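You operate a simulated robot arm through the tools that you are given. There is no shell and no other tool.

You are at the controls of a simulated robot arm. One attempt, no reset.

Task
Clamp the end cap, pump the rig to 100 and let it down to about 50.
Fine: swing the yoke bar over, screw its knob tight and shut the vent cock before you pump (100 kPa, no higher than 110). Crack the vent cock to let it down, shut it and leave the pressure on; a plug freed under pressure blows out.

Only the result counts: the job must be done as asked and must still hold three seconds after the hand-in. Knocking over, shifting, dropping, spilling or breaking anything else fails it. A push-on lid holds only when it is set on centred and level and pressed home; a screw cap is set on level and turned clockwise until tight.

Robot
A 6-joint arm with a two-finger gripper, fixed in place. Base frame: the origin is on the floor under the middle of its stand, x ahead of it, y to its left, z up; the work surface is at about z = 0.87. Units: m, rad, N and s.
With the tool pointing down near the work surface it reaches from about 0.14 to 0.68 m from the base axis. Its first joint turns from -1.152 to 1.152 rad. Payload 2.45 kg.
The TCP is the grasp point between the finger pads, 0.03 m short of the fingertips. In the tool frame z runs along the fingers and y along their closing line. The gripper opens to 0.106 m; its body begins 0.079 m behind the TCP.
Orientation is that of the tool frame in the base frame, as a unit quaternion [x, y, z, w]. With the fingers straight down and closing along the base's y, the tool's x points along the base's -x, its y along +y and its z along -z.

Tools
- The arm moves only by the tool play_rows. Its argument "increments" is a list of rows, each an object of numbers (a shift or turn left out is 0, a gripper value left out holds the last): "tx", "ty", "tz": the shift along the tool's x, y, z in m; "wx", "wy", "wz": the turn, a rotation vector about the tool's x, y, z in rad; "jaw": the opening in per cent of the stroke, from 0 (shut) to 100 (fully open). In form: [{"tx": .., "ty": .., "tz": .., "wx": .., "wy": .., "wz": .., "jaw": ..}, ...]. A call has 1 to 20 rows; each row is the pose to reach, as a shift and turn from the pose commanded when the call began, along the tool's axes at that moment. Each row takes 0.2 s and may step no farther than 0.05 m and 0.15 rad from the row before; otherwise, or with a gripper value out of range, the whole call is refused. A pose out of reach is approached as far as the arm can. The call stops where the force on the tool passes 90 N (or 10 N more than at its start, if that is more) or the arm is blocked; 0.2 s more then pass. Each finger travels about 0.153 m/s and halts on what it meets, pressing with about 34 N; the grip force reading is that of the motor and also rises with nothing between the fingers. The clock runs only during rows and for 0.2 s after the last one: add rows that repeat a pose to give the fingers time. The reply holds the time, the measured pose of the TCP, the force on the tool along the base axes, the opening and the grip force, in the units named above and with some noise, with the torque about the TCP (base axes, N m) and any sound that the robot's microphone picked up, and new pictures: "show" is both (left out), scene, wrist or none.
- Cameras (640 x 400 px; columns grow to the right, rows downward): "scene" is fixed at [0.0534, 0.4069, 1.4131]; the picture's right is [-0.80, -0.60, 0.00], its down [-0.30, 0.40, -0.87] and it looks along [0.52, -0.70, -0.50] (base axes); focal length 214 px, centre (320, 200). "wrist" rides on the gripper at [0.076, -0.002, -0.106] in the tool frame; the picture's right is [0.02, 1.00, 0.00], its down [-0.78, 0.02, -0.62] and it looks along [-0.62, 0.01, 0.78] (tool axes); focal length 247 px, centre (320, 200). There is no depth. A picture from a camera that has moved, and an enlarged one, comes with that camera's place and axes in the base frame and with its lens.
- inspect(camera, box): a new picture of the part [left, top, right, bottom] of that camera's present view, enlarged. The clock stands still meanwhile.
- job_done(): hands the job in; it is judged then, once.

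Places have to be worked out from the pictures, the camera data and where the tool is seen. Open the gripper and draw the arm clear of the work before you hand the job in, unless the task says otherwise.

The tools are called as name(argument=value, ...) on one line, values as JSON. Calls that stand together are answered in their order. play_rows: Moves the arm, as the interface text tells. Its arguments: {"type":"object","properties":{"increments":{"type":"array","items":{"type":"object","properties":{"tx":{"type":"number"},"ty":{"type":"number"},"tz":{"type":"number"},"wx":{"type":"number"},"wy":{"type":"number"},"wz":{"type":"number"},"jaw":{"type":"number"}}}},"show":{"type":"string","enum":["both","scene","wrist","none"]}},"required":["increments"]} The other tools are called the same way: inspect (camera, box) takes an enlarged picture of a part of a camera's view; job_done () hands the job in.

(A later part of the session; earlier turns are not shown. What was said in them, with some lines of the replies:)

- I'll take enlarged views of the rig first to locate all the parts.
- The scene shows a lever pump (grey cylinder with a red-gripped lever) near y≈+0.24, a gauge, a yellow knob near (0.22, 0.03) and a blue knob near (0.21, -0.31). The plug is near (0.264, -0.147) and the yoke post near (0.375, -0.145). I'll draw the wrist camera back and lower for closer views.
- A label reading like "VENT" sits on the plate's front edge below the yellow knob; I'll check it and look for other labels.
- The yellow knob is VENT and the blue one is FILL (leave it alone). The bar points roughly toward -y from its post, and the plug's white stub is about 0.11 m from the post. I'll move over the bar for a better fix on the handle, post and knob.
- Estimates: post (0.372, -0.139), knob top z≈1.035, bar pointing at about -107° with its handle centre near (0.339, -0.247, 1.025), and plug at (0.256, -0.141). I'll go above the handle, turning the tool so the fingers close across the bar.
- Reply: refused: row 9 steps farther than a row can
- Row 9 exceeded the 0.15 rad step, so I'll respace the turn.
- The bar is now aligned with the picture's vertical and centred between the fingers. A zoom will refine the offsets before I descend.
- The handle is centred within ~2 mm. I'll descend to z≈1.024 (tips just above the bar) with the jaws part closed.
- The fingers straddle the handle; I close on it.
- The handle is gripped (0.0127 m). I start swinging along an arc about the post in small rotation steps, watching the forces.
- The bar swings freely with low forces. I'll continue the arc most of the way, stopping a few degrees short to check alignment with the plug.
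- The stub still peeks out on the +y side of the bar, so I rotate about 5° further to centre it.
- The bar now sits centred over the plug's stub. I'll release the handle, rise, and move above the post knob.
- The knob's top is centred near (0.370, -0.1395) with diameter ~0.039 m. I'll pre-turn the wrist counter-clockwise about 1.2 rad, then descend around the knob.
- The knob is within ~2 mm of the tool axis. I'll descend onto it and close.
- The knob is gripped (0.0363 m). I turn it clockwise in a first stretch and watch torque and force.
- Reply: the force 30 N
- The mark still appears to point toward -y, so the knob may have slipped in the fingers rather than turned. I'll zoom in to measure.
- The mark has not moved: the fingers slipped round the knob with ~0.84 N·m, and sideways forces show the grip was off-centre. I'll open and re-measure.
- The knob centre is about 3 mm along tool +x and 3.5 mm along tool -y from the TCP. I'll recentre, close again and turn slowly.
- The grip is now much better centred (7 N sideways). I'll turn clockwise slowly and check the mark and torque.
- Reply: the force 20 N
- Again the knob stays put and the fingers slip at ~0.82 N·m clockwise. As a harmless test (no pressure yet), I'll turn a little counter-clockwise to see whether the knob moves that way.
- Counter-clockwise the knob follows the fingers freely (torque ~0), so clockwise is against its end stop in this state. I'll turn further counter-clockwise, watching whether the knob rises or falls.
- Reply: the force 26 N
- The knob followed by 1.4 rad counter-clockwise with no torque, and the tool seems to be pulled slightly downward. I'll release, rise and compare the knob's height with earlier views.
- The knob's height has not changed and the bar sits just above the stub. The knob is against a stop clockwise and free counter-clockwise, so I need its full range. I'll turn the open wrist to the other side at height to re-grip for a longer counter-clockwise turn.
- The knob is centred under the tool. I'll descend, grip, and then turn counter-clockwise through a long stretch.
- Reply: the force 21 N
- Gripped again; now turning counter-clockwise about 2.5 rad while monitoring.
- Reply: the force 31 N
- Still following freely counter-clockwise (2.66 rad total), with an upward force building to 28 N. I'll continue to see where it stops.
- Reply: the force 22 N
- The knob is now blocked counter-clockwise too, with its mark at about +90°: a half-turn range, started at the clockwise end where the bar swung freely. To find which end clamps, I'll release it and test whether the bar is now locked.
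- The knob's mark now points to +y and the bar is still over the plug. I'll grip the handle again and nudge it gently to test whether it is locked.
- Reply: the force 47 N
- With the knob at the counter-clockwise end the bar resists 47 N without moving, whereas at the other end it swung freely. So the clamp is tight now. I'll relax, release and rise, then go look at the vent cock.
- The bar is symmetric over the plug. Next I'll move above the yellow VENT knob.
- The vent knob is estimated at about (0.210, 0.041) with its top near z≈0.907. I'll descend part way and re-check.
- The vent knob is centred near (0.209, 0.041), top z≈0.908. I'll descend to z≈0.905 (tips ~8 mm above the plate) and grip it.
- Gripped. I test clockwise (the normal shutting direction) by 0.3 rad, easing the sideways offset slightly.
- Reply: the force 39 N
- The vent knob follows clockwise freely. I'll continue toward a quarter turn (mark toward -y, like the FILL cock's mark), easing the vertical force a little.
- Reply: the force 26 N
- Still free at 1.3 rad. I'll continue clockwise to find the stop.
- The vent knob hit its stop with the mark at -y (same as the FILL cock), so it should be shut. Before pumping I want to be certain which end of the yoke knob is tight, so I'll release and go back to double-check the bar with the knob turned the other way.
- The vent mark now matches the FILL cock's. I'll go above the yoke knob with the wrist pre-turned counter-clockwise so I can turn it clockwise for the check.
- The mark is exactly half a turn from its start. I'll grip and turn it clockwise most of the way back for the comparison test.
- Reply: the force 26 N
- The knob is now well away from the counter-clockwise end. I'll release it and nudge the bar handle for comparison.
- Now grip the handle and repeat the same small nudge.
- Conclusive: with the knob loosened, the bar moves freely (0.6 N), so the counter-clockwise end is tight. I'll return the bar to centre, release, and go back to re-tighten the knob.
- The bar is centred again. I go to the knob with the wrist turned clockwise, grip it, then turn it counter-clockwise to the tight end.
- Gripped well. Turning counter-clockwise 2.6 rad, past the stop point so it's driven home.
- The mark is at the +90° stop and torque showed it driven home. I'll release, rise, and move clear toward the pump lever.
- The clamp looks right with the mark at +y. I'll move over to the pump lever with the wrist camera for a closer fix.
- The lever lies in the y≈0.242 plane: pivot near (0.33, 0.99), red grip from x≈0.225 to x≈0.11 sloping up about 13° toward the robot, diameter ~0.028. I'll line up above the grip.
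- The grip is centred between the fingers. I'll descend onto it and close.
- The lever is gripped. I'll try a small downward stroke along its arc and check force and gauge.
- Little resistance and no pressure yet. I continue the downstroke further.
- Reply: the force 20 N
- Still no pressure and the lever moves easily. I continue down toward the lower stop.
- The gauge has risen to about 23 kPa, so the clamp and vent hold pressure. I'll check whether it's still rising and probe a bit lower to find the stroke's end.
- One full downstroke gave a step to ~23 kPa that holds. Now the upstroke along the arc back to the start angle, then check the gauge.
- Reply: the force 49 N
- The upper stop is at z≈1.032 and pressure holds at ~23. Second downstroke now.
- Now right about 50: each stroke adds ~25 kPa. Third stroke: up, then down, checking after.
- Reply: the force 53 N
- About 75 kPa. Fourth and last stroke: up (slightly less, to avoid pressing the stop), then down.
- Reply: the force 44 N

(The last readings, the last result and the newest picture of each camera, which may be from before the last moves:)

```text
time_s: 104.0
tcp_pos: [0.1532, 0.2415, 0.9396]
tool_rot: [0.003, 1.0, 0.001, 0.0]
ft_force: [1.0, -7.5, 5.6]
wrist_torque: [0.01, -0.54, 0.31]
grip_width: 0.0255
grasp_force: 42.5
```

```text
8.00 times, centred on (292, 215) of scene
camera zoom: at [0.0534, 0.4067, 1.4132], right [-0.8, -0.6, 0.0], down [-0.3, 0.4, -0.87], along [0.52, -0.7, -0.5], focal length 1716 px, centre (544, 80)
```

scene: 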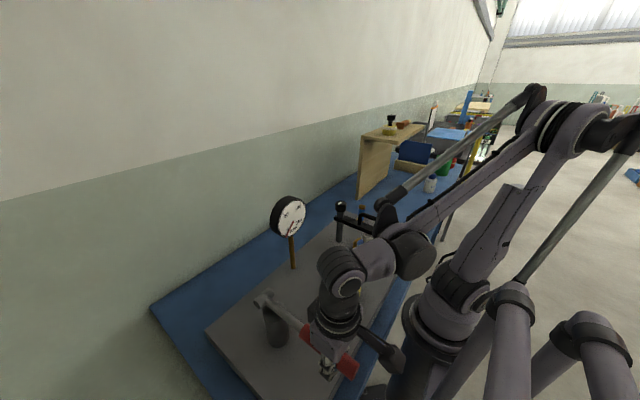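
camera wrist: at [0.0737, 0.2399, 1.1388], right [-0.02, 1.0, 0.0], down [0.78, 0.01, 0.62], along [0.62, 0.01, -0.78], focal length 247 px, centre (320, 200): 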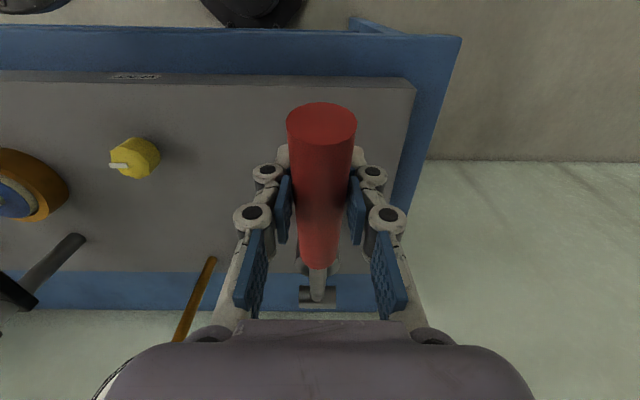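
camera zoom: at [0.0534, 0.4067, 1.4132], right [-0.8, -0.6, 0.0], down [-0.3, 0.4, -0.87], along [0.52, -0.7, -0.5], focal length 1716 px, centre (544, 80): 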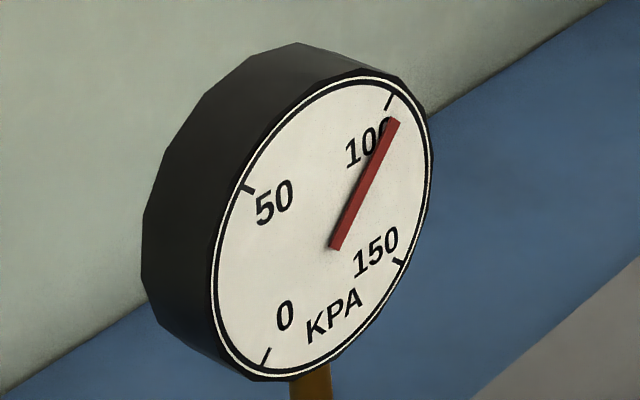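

About 99–100 kPa. I'll return the lever to its resting upper position, release it gently and withdraw upward.

play_rows(increments=[{"tx": 0.003, "tz": -0.012}, {"tx": 0.0045, "tz": -0.026}, {"tx": 0.0055, "tz": -0.042}, {"tx": 0.0045, "tz": -0.058}, {"tx": 0.002, "tz": -0.075}, {"tx": -0.001, "tz": -0.087}, {"tx": -0.001, "tz": -0.087}], show="none")

play_rows(increments=[{"jaw": 40}, {"jaw": 80}, {"jaw": 80}, {"tz": -0.03, "jaw": 80}, {"tz": -0.07}, {"tz": -0.11}, {"tz": -0.15}, {"tz": -0.15}], show="both")

inspect(camera="scene", box=[260, 190, 324, 240])

```text
time_s: 105.6
tcp_pos: [0.1504, 0.2412, 1.025]
tool_rot: [0.001, 1.0, 0.0, -0.003]
ft_force: [-19.3, 3.5, -56.2]
wrist_torque: [-0.03, 0.9, 0.2]
grip_width: 0.0263
grasp_force: 44.9
```

```text
time_s: 107.4
tcp_pos: [0.1538, 0.2397, 1.1777]
tool_rot: [0.002, 1.0, 0.0, 0.0]
ft_force: [0.3, 1.0, 0.4]
wrist_torque: [0.01, -0.02, -0.02]
grip_width: 0.0846
grasp_force: 0.1
camera wrist: at [0.0762, 0.2397, 1.2841], right [-0.02, 1.0, 0.0], down [0.78, 0.01, 0.62], along [0.62, 0.01, -0.78], focal length 247 px, centre (320, 200)
```

scene: 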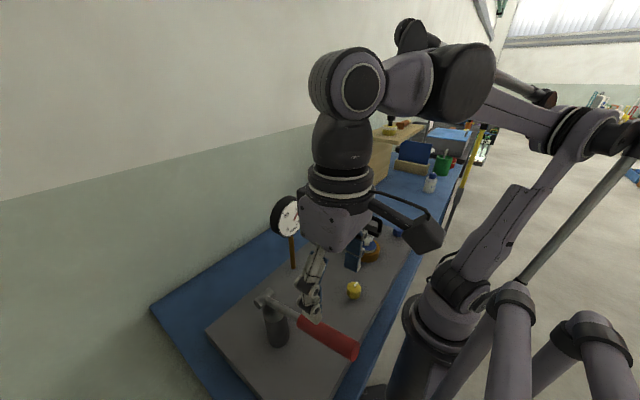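
wrist: 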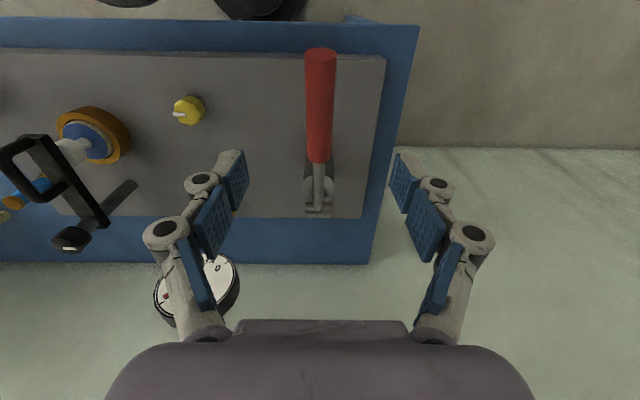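

```text
8.00 times, centred on (292, 215) of scene
camera zoom: at [0.0534, 0.4069, 1.4131], right [-0.8, -0.6, 0.0], down [-0.3, 0.4, -0.87], along [0.52, -0.7, -0.5], focal length 1716 px, centre (544, 80)
```

zoom: 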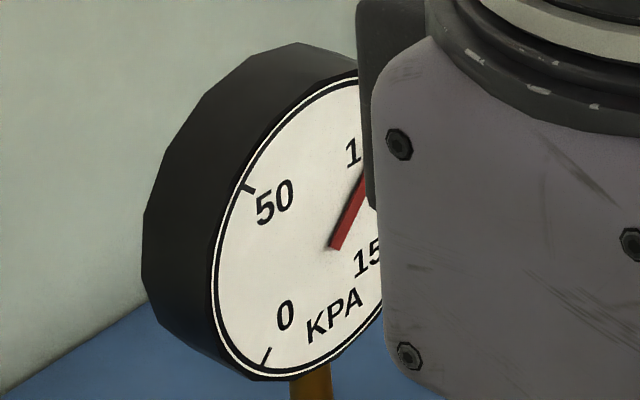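

Pressure holds at ~100 and the lever rests at its top. I'll move back over the vent knob with the wrist at neutral yaw.

play_rows(increments=[{"tx": -0.01, "ty": -0.04, "jaw": 65}, {"tx": -0.02, "ty": -0.08}, {"tx": -0.035, "ty": -0.12}, {"tx": -0.045, "ty": -0.16}, {"tx": -0.0547, "ty": -0.2}, {"tx": -0.0547, "ty": -0.2, "tz": 0.04}, {"tx": -0.0547, "ty": -0.2, "tz": 0.085}, {"tx": -0.0547, "ty": -0.2, "tz": 0.13}, {"tx": -0.0547, "ty": -0.2, "tz": 0.17}, {"tx": -0.0547, "ty": -0.2, "tz": 0.2}, {"tx": -0.0547, "ty": -0.2, "tz": 0.2}], show="both")

inspect(camera="wrist", box=[240, 80, 400, 180])

inspect(camera="scene", box=[260, 190, 324, 240])

```text
time_s: 109.8
tcp_pos: [0.2065, 0.0415, 0.9767]
tool_rot: [0.003, 1.0, -0.001, 0.0]
ft_force: [-0.4, -0.4, 0.6]
wrist_torque: [0.0, -0.01, 0.0]
grip_width: 0.069
grasp_force: 0.1
camera wrist: at [0.1289, 0.041, 1.0832], right [-0.02, 1.0, 0.0], down [0.78, 0.01, 0.62], along [0.62, 0.01, -0.78], focal length 247 px, centre (320, 200)
```

scene: 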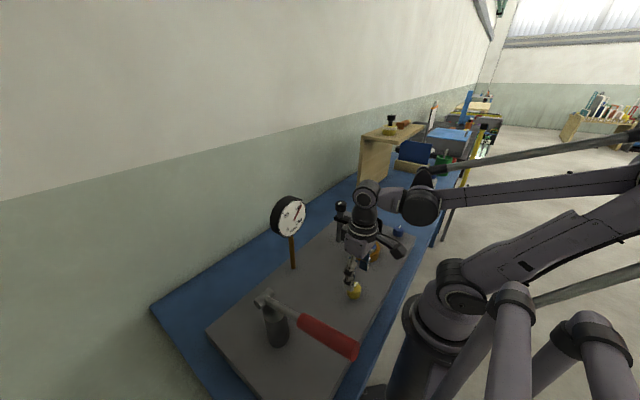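
wrist: 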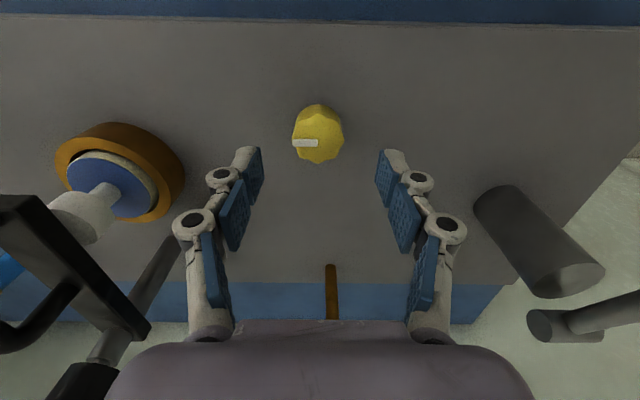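

```text
4.00 times, centred on (320, 130) of wrist
camera zoom: at [0.1289, 0.041, 1.0832], right [-0.02, 1.0, 0.0], down [0.78, 0.01, 0.62], along [0.62, 0.01, -0.78], focal length 988 px, centre (320, 480)
```

zoom: 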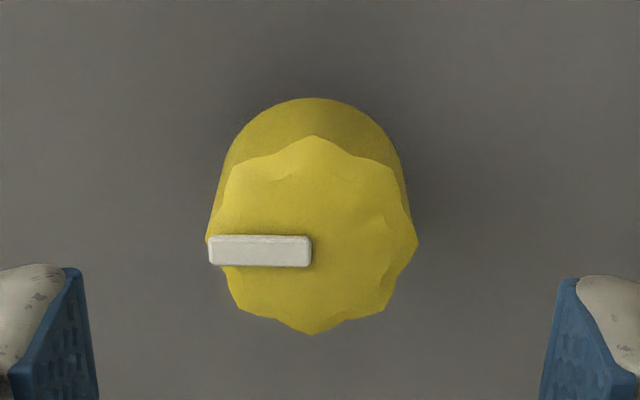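

```text
8.00 times, centred on (292, 215) of scene
camera zoom: at [0.0534, 0.4069, 1.4131], right [-0.8, -0.6, 0.0], down [-0.3, 0.4, -0.87], along [0.52, -0.7, -0.5], focal length 1716 px, centre (544, 80)
```

zoom: 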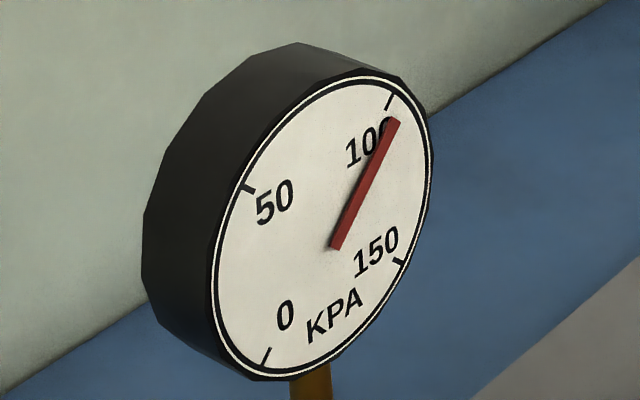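

Steady at 100. I descend on the vent knob and grip it.

play_rows(increments=[{"tx": -0.0025, "ty": -0.0012, "tz": 0.03}, {"tx": -0.0025, "ty": -0.0012, "tz": 0.055}, {"tx": -0.0025, "ty": -0.0012, "tz": 0.069}, {"tx": -0.0025, "ty": -0.0012, "tz": 0.069}, {"tx": -0.0025, "ty": -0.0012, "tz": 0.069, "jaw": 45}, {"tx": -0.0025, "ty": -0.0012, "tz": 0.069, "jaw": 5}, {"tx": -0.0025, "ty": -0.0012, "tz": 0.069, "jaw": 5}], show="none")

inspect(camera="scene", box=[260, 190, 324, 240])

inspect(camera="wrist", box=[240, 130, 400, 230])

```text
time_s: 111.4
tcp_pos: [0.2094, 0.0408, 0.9078]
tool_rot: [0.002, 1.0, 0.001, 0.0]
ft_force: [-0.7, 4.4, -0.9]
wrist_torque: [0.37, 0.19, 0.0]
grip_width: 0.0368
grasp_force: 45.1
```

```text
8.00 times, centred on (292, 215) of scene
camera zoom: at [0.0535, 0.4069, 1.4131], right [-0.8, -0.6, 0.0], down [-0.3, 0.4, -0.87], along [0.52, -0.7, -0.5], focal length 1716 px, centre (544, 80)
```

zoom: 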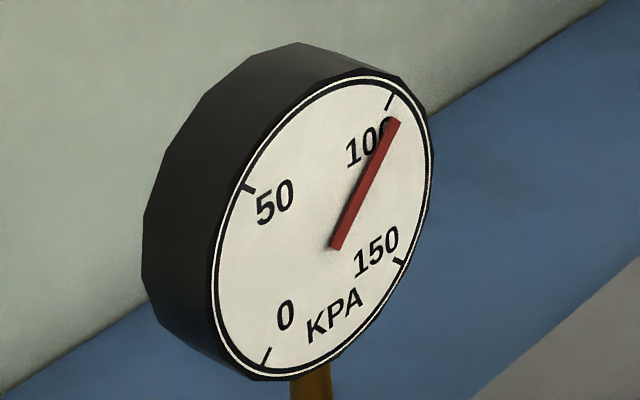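

```text
4.00 times, centred on (320, 180) of wrist
camera zoom: at [0.1321, 0.0395, 1.014], right [-0.02, 1.0, 0.0], down [0.78, 0.01, 0.62], along [0.62, 0.01, -0.78], focal length 988 px, centre (320, 280)
```

zoom: 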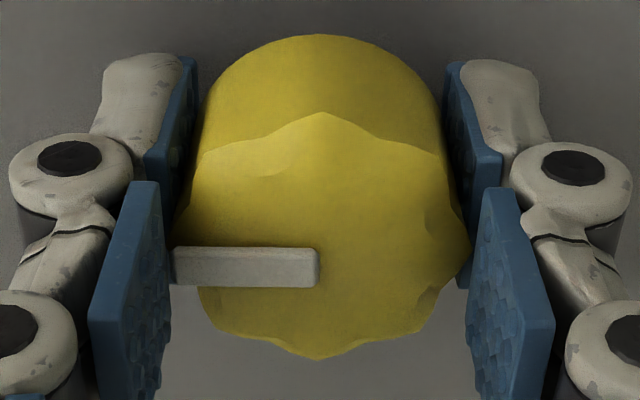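

Well-gripped, pressure still 100. I crack the vent by 0.1 rad counter-clockwise and check the gauge.

play_rows(increments=[{"wz": -0.1}], show="none")

inspect(camera="scene", box=[260, 190, 324, 240])

```text
time_s: 111.8
tcp_pos: [0.2096, 0.0394, 0.9077]
tool_rot: [-0.047, 0.999, 0.001, 0.0]
ft_force: [0.0, 5.0, 0.5]
wrist_torque: [0.14, 0.06, 0.02]
grip_width: 0.0368
grasp_force: 45.3
```

```text
8.00 times, centred on (292, 215) of scene
camera zoom: at [0.0534, 0.407, 1.4131], right [-0.8, -0.6, 0.0], down [-0.3, 0.4, -0.87], along [0.52, -0.7, -0.5], focal length 1716 px, centre (544, 80)
```

zoom: 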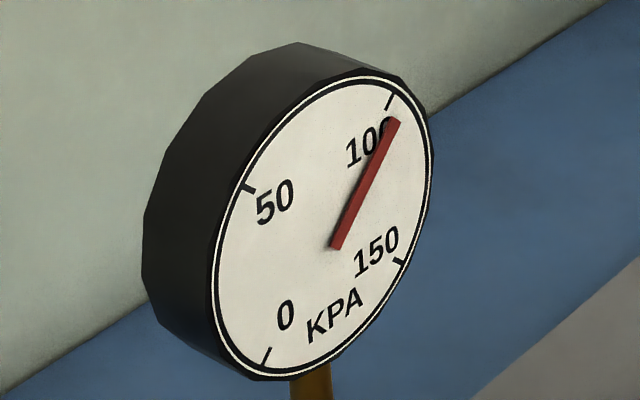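

No drop yet. I open a further 0.1 rad.

play_rows(increments=[{"wz": -0.1}], show="none")

inspect(camera="scene", box=[260, 190, 324, 240])

```text
time_s: 112.2
tcp_pos: [0.2091, 0.04, 0.9074]
tool_rot: [-0.098, 0.995, 0.001, 0.0]
ft_force: [1.9, 7.3, -3.3]
wrist_torque: [0.07, 0.2, 0.01]
grip_width: 0.0367
grasp_force: 45.3
```

```text
8.00 times, centred on (292, 215) of scene
camera zoom: at [0.0535, 0.407, 1.4131], right [-0.8, -0.6, 0.0], down [-0.3, 0.4, -0.87], along [0.52, -0.7, -0.5], focal length 1716 px, centre (544, 80)
```

zoom: 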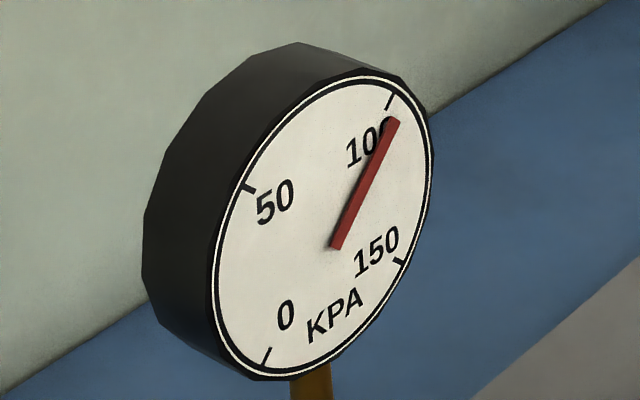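

Still 100. A bit further, 0.08 rad at a time.

play_rows(increments=[{"wz": -0.08}], show="none")

inspect(camera="scene", box=[260, 190, 324, 240])

```text
time_s: 112.6
tcp_pos: [0.2082, 0.0387, 0.9081]
tool_rot: [-0.137, 0.991, 0.001, 0.001]
ft_force: [4.5, 6.7, -9.7]
wrist_torque: [0.27, 0.33, -0.03]
grip_width: 0.0365
grasp_force: 45.0
```

```text
8.00 times, centred on (292, 215) of scene
camera zoom: at [0.0536, 0.407, 1.4131], right [-0.8, -0.6, 0.0], down [-0.3, 0.4, -0.87], along [0.52, -0.7, -0.5], focal length 1716 px, centre (544, 80)
```

zoom: 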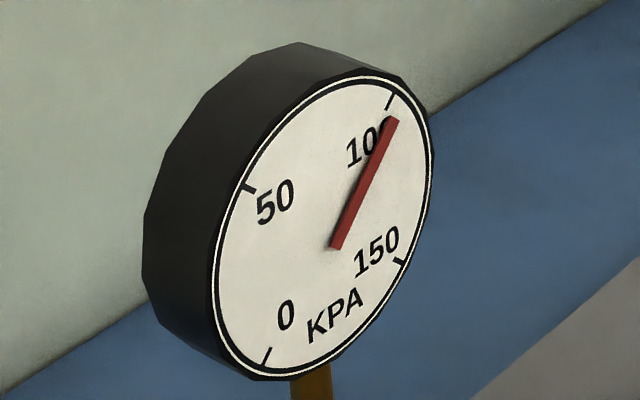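

The needle may have just begun to move. I hold this opening for a moment and re-check.

play_rows(increments=[{"wz": 0.0}, {"wz": 0.0}], show="none")

inspect(camera="scene", box=[260, 190, 324, 240])

```text
time_s: 113.2
tcp_pos: [0.2103, 0.0393, 0.908]
tool_rot: [-0.137, 0.991, 0.0, 0.001]
ft_force: [3.7, 7.6, -12.6]
wrist_torque: [0.16, -0.34, 0.03]
grip_width: 0.0367
grasp_force: 45.0
```

```text
8.00 times, centred on (292, 215) of scene
camera zoom: at [0.0536, 0.4071, 1.4131], right [-0.8, -0.6, 0.0], down [-0.3, 0.4, -0.87], along [0.52, -0.7, -0.5], focal length 1716 px, centre (544, 80)
```

zoom: 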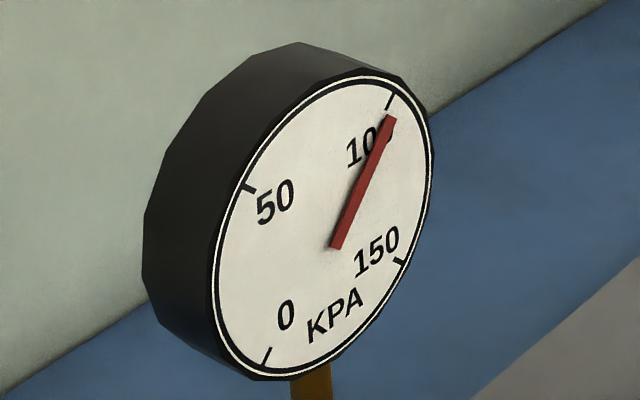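

It's bleeding slowly (~3 kPa/s). I open 0.05 rad more and hold briefly.

play_rows(increments=[{"wz": -0.05}, {"wz": -0.05}, {"wz": -0.05}], show="none")

inspect(camera="scene", box=[260, 190, 324, 240])

```text
time_s: 114.0
tcp_pos: [0.2091, 0.0402, 0.9076]
tool_rot: [-0.161, 0.987, -0.001, 0.0]
ft_force: [4.1, 6.3, -11.8]
wrist_torque: [0.08, -0.17, 0.03]
grip_width: 0.0367
grasp_force: 45.4
```

```text
8.00 times, centred on (292, 215) of scene
camera zoom: at [0.0536, 0.4071, 1.4131], right [-0.8, -0.6, 0.0], down [-0.3, 0.4, -0.87], along [0.52, -0.7, -0.5], focal length 1716 px, centre (544, 80)
```

zoom: 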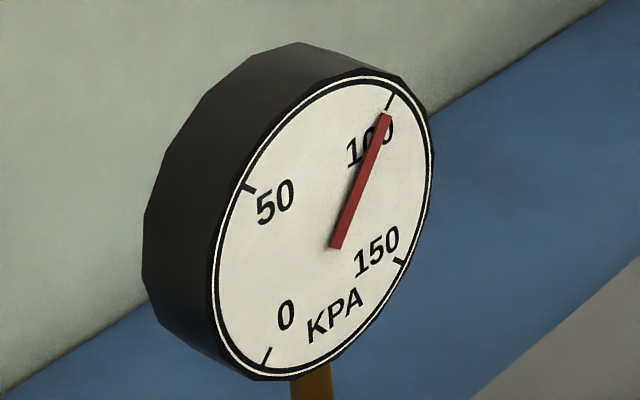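

~95 kPa and falling about 4–5 kPa/s. I open slightly more and hold for a second.

play_rows(increments=[{"wz": -0.08}, {"wz": -0.08}, {"wz": -0.08}, {"wz": -0.08}], show="none")

inspect(camera="scene", box=[260, 190, 324, 240])

```text
time_s: 115.0
tcp_pos: [0.2092, 0.0402, 0.9063]
tool_rot: [-0.201, 0.98, 0.0, 0.0]
ft_force: [4.2, 9.3, -9.0]
wrist_torque: [0.16, -0.06, 0.01]
grip_width: 0.0367
grasp_force: 45.3
```

```text
8.00 times, centred on (292, 215) of scene
camera zoom: at [0.0536, 0.4071, 1.4131], right [-0.8, -0.6, 0.0], down [-0.3, 0.4, -0.87], along [0.52, -0.7, -0.5], focal length 1716 px, centre (544, 80)
```

zoom: 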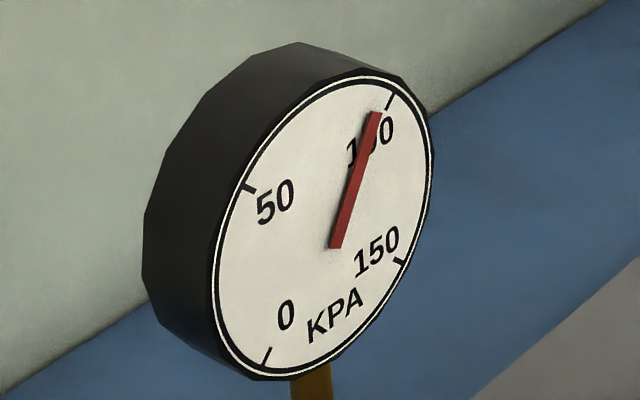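

~92 kPa, falling ~5 kPa/s: nicely controllable. I hold slightly wider for ~2 s.

play_rows(increments=[{"wz": -0.05}, {"wz": -0.05}, {"wz": -0.05}, {"wz": -0.05}, {"wz": -0.05}, {"wz": -0.05}, {"wz": -0.05}, {"wz": -0.05}], show="none")

inspect(camera="scene", box=[260, 190, 324, 240])

```text
time_s: 116.8
tcp_pos: [0.2107, 0.0392, 0.907]
tool_rot: [-0.225, 0.974, -0.001, 0.001]
ft_force: [4.0, 5.2, 0.9]
wrist_torque: [0.1, -0.05, -0.01]
grip_width: 0.0366
grasp_force: 44.9
```

```text
8.00 times, centred on (292, 215) of scene
camera zoom: at [0.0535, 0.407, 1.4131], right [-0.8, -0.6, 0.0], down [-0.3, 0.4, -0.87], along [0.52, -0.7, -0.5], focal length 1716 px, centre (544, 80)
```

zoom: 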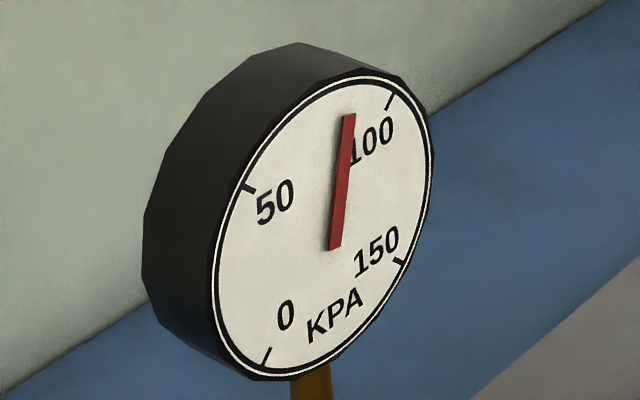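

~83 kPa. I hold the same opening for about 3.4 s more.

play_rows(increments=[{"wz": 0}, {"wz": 0}, {"wz": 0}, {"wz": 0}, {"wz": 0}, {"wz": 0}, {"wz": 0}, {"wz": 0}, {"wz": 0}, {"wz": 0}, {"wz": 0}, {"wz": 0}, {"wz": 0}, {"wz": 0}, {"wz": 0}, {"wz": 0}], show="none")

inspect(camera="scene", box=[260, 190, 324, 240])

```text
time_s: 120.2
tcp_pos: [0.209, 0.0401, 0.9081]
tool_rot: [-0.225, 0.974, 0.0, 0.0]
ft_force: [4.8, 4.1, 2.1]
wrist_torque: [0.06, -0.13, -0.02]
grip_width: 0.037
grasp_force: 44.5
```

```text
8.00 times, centred on (292, 215) of scene
camera zoom: at [0.0535, 0.4069, 1.4131], right [-0.8, -0.6, 0.0], down [-0.3, 0.4, -0.87], along [0.52, -0.7, -0.5], focal length 1716 px, centre (544, 80)
```

zoom: 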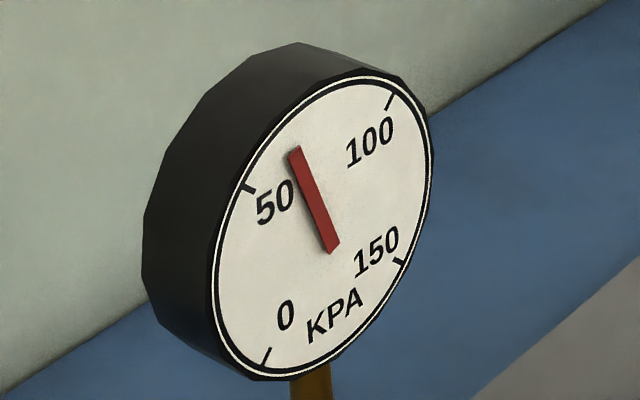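

~67 kPa, falling ~4.5–5 kPa/s. I hold about 2.4 s more, then close.

play_rows(increments=[{"wz": 0}, {"wz": 0}, {"wz": 0}, {"wz": 0}, {"wz": 0}, {"wz": 0}, {"wz": 0}, {"wz": 0}, {"wz": 0}, {"wz": 0}, {"wz": 0}], show="none")

inspect(camera="scene", box=[260, 190, 324, 240])

```text
time_s: 122.6
tcp_pos: [0.2095, 0.0392, 0.9086]
tool_rot: [-0.225, 0.974, 0.0, 0.0]
ft_force: [5.2, 1.9, -0.7]
wrist_torque: [0.05, -0.11, -0.03]
grip_width: 0.037
grasp_force: 45.1
```

```text
8.00 times, centred on (292, 215) of scene
camera zoom: at [0.0536, 0.4069, 1.4131], right [-0.8, -0.6, 0.0], down [-0.3, 0.4, -0.87], along [0.52, -0.7, -0.5], focal length 1716 px, centre (544, 80)
```

zoom: 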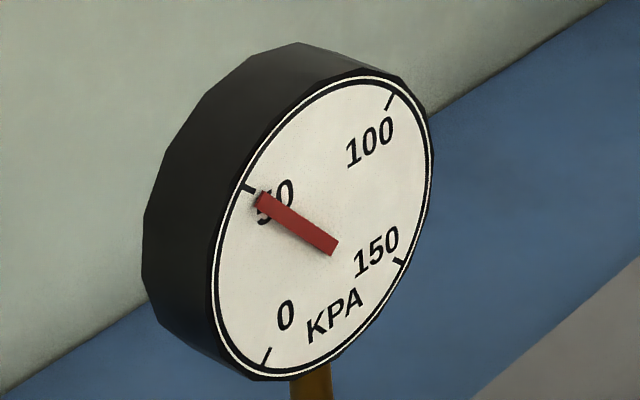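

~53 kPa: I shut the vent now, turning clockwise back past the stop point to seat it.

play_rows(increments=[{"wz": 0.14}, {"wz": 0.28}, {"wz": 0.4}, {"wz": 0.5}, {"wz": 0.58}, {"wz": 0.64}], show="none")

inspect(camera="scene", box=[260, 190, 324, 240])

inspect(camera="wrist", box=[240, 130, 400, 230])

```text
time_s: 124.0
tcp_pos: [0.2093, 0.0412, 0.9072]
tool_rot: [0.093, 0.996, 0.0, -0.001]
ft_force: [-3.8, 10.1, -5.1]
wrist_torque: [0.26, 0.23, 0.77]
grip_width: 0.0367
grasp_force: 44.8
```

```text
8.00 times, centred on (292, 215) of scene
camera zoom: at [0.0534, 0.4071, 1.4131], right [-0.8, -0.6, 0.0], down [-0.3, 0.4, -0.87], along [0.52, -0.7, -0.5], focal length 1716 px, centre (544, 80)
```

zoom: 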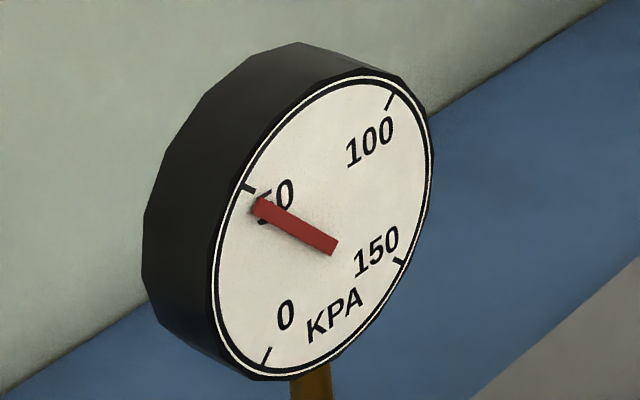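

```text
4.00 times, centred on (320, 180) of wrist
camera zoom: at [0.1326, 0.0534, 1.0145], right [0.16, 0.99, 0.0], down [0.77, -0.13, 0.62], along [0.61, -0.1, -0.78], focal length 988 px, centre (320, 280)
```

zoom: 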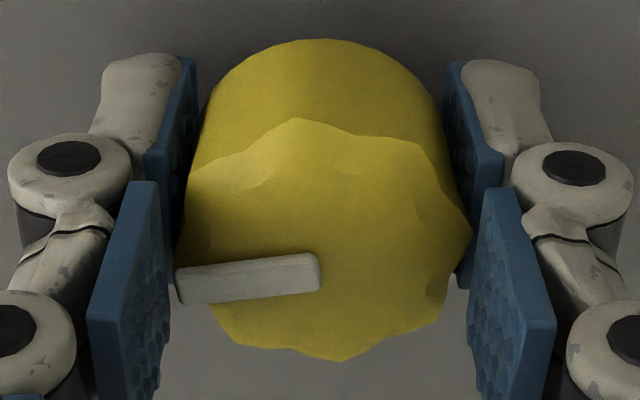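

Vent is seated (stop torque 0.77 N·m) and the gauge reads ~51. I release the knob, rise, and check the pressure holds.

play_rows(increments=[{"jaw": 45}, {"jaw": 70}, {"jaw": 70}, {"tz": -0.03, "jaw": 70}, {"tz": -0.07}, {"tz": -0.11}, {"tz": -0.15}, {"tz": -0.19}, {"tz": -0.23}, {"tz": -0.27}, {"tz": -0.27}], show="both")

inspect(camera="scene", box=[260, 190, 324, 240])

```text
time_s: 126.4
tcp_pos: [0.2089, 0.0398, 1.1781]
tool_rot: [0.093, 0.996, 0.0, -0.001]
ft_force: [0.2, 0.1, 0.4]
wrist_torque: [-0.01, -0.01, -0.03]
grip_width: 0.0742
grasp_force: 0.1
camera wrist: at [0.1329, 0.0532, 1.2847], right [0.16, 0.99, 0.0], down [0.77, -0.13, 0.62], along [0.61, -0.1, -0.78], focal length 247 px, centre (320, 200)
```

scene: 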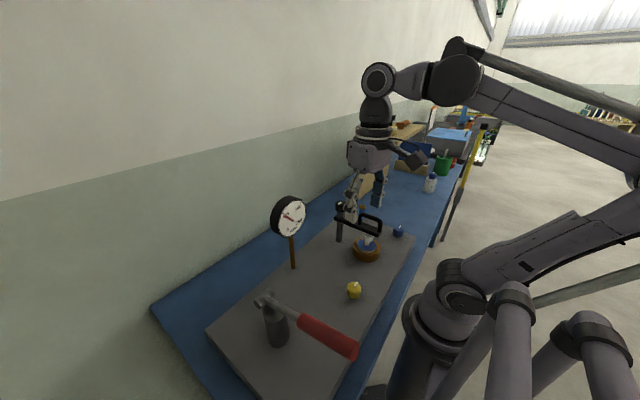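
wrist: 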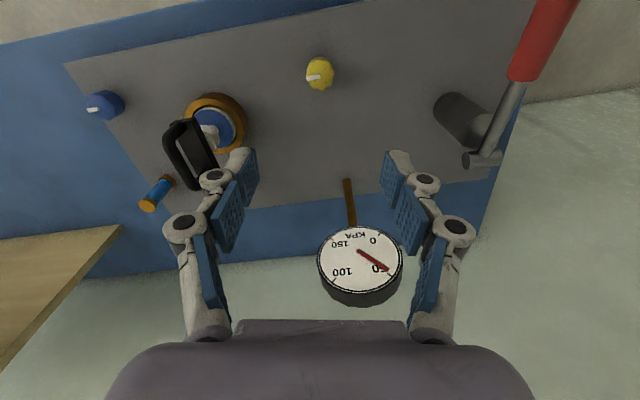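

```text
8.00 times, centred on (292, 215) of scene
camera zoom: at [0.0534, 0.4069, 1.4131], right [-0.8, -0.6, 0.0], down [-0.3, 0.4, -0.87], along [0.52, -0.7, -0.5], focal length 1716 px, centre (544, 80)
```

zoom: 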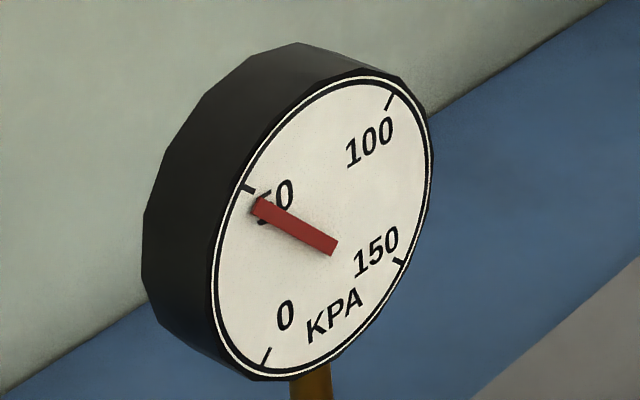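

Pressure is steady at ~51. I'll draw the arm well clear to its starting area and wait a few seconds to confirm everything holds.

play_rows(increments=[{"tz": -0.04, "wz": -0.05, "jaw": 100}, {"tz": -0.08, "wz": -0.1}, {"tz": -0.12, "wz": -0.15}, {"tx": -0.02, "tz": -0.16, "wz": -0.186}, {"tx": -0.05, "tz": -0.18, "wz": -0.186}, {"tx": -0.09, "tz": -0.18, "wz": -0.186}, {"tx": -0.09, "tz": -0.18, "wz": -0.186}, {"tx": -0.09, "tz": -0.18, "wz": -0.186}, {"tx": -0.09, "tz": -0.18, "wz": -0.186}, {"tx": -0.09, "tz": -0.18, "wz": -0.186}, {"tx": -0.09, "tz": -0.18, "wz": -0.186}, {"tx": -0.09, "tz": -0.18, "wz": -0.186}, {"tx": -0.09, "tz": -0.18, "wz": -0.186}, {"tx": -0.09, "tz": -0.18, "wz": -0.186}, {"tx": -0.09, "tz": -0.18, "wz": -0.186}, {"tx": -0.09, "tz": -0.18, "wz": -0.186}], show="both")

inspect(camera="scene", box=[260, 190, 324, 240])

inspect(camera="scene", box=[310, 190, 422, 300])

```text
time_s: 129.8
tcp_pos: [0.2981, 0.0229, 1.3571]
tool_rot: [0.001, 1.0, 0.001, 0.0]
ft_force: [0.9, 0.9, -0.3]
wrist_torque: [0.04, 0.0, 0.0]
grip_width: 0.1061
grasp_force: 0.1
camera wrist: at [0.2211, 0.0218, 1.4637], right [-0.02, 1.0, 0.0], down [0.78, 0.02, 0.62], along [0.62, 0.01, -0.78], focal length 247 px, centre (320, 200)
```

scene: 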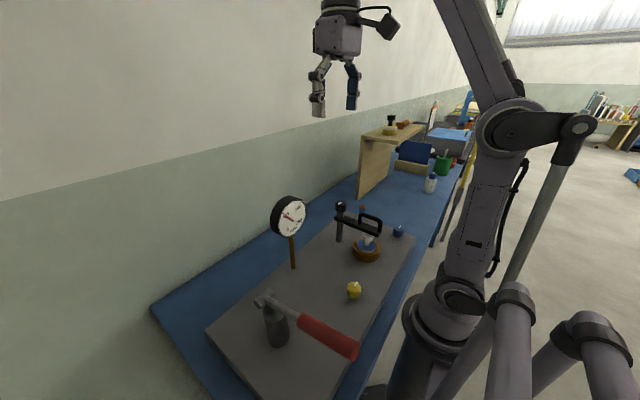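
wrist: 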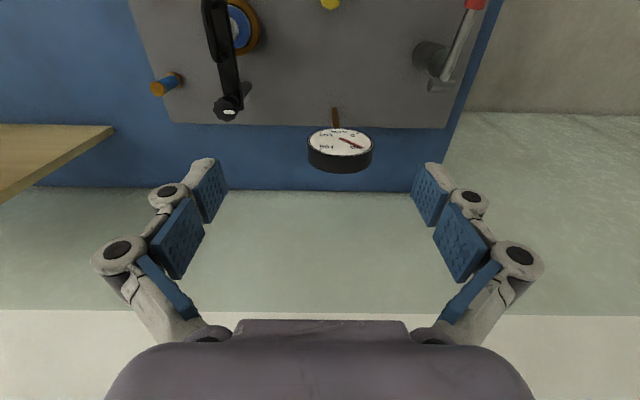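

```text
8.00 times, centred on (292, 215) of scene
camera zoom: at [0.0534, 0.4069, 1.4131], right [-0.8, -0.6, 0.0], down [-0.3, 0.4, -0.87], along [0.52, -0.7, -0.5], focal length 1716 px, centre (544, 80)
```

zoom: 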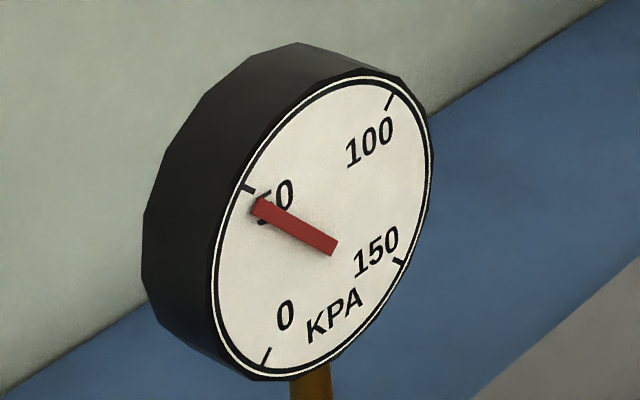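

```text
3.64 times, centred on (366, 245) of scene
camera zoom: at [0.0534, 0.4069, 1.4131], right [-0.8, -0.6, 0.0], down [-0.3, 0.4, -0.87], along [0.52, -0.7, -0.5], focal length 780 px, centre (153, 36)
```

zoom: 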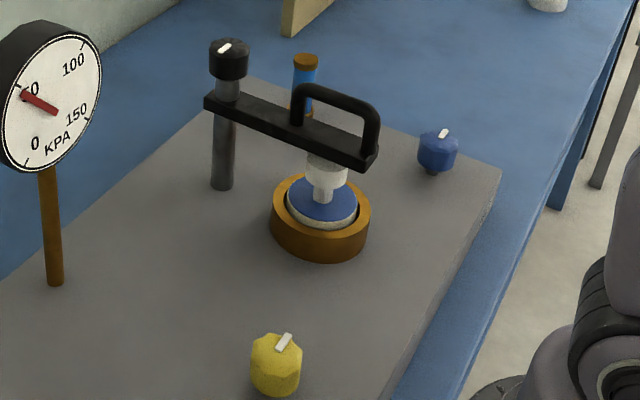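

The gauge is steady at ~51 kPa more than 5 s after shutting the vent. The yoke is clamped over the plug, nothing else was disturbed, and the gripper is open and clear, so I'm handing the job in.

job_done()

```text
The job is handed in.
```

The job is handed in. The end cap is clamped, and the rig was pumped to about 100 kPa, let down to about 51 kPa and left under pressure.

- **Clamp:** The yoke bar is centred over the plug and its knob is tight. This knob tightens counter-clockwise. With it turned to that end the bar did not move under a 47 N push; with it turned back the bar swung freely.
- **Pumping:** Four full lever strokes, about 25 kPa each, took the gauge to about 99–100 kPa, so it stayed under the 110 limit.
- **Letting down:** I cracked the yellow VENT cock, bled the pressure slowly, and shut the cock firmly against its stop. The gauge read a steady 51 kPa more than 5 seconds later.

I left the FILL cock alone. The lever is back in its upper position, and the gripper is open and clear of the work.
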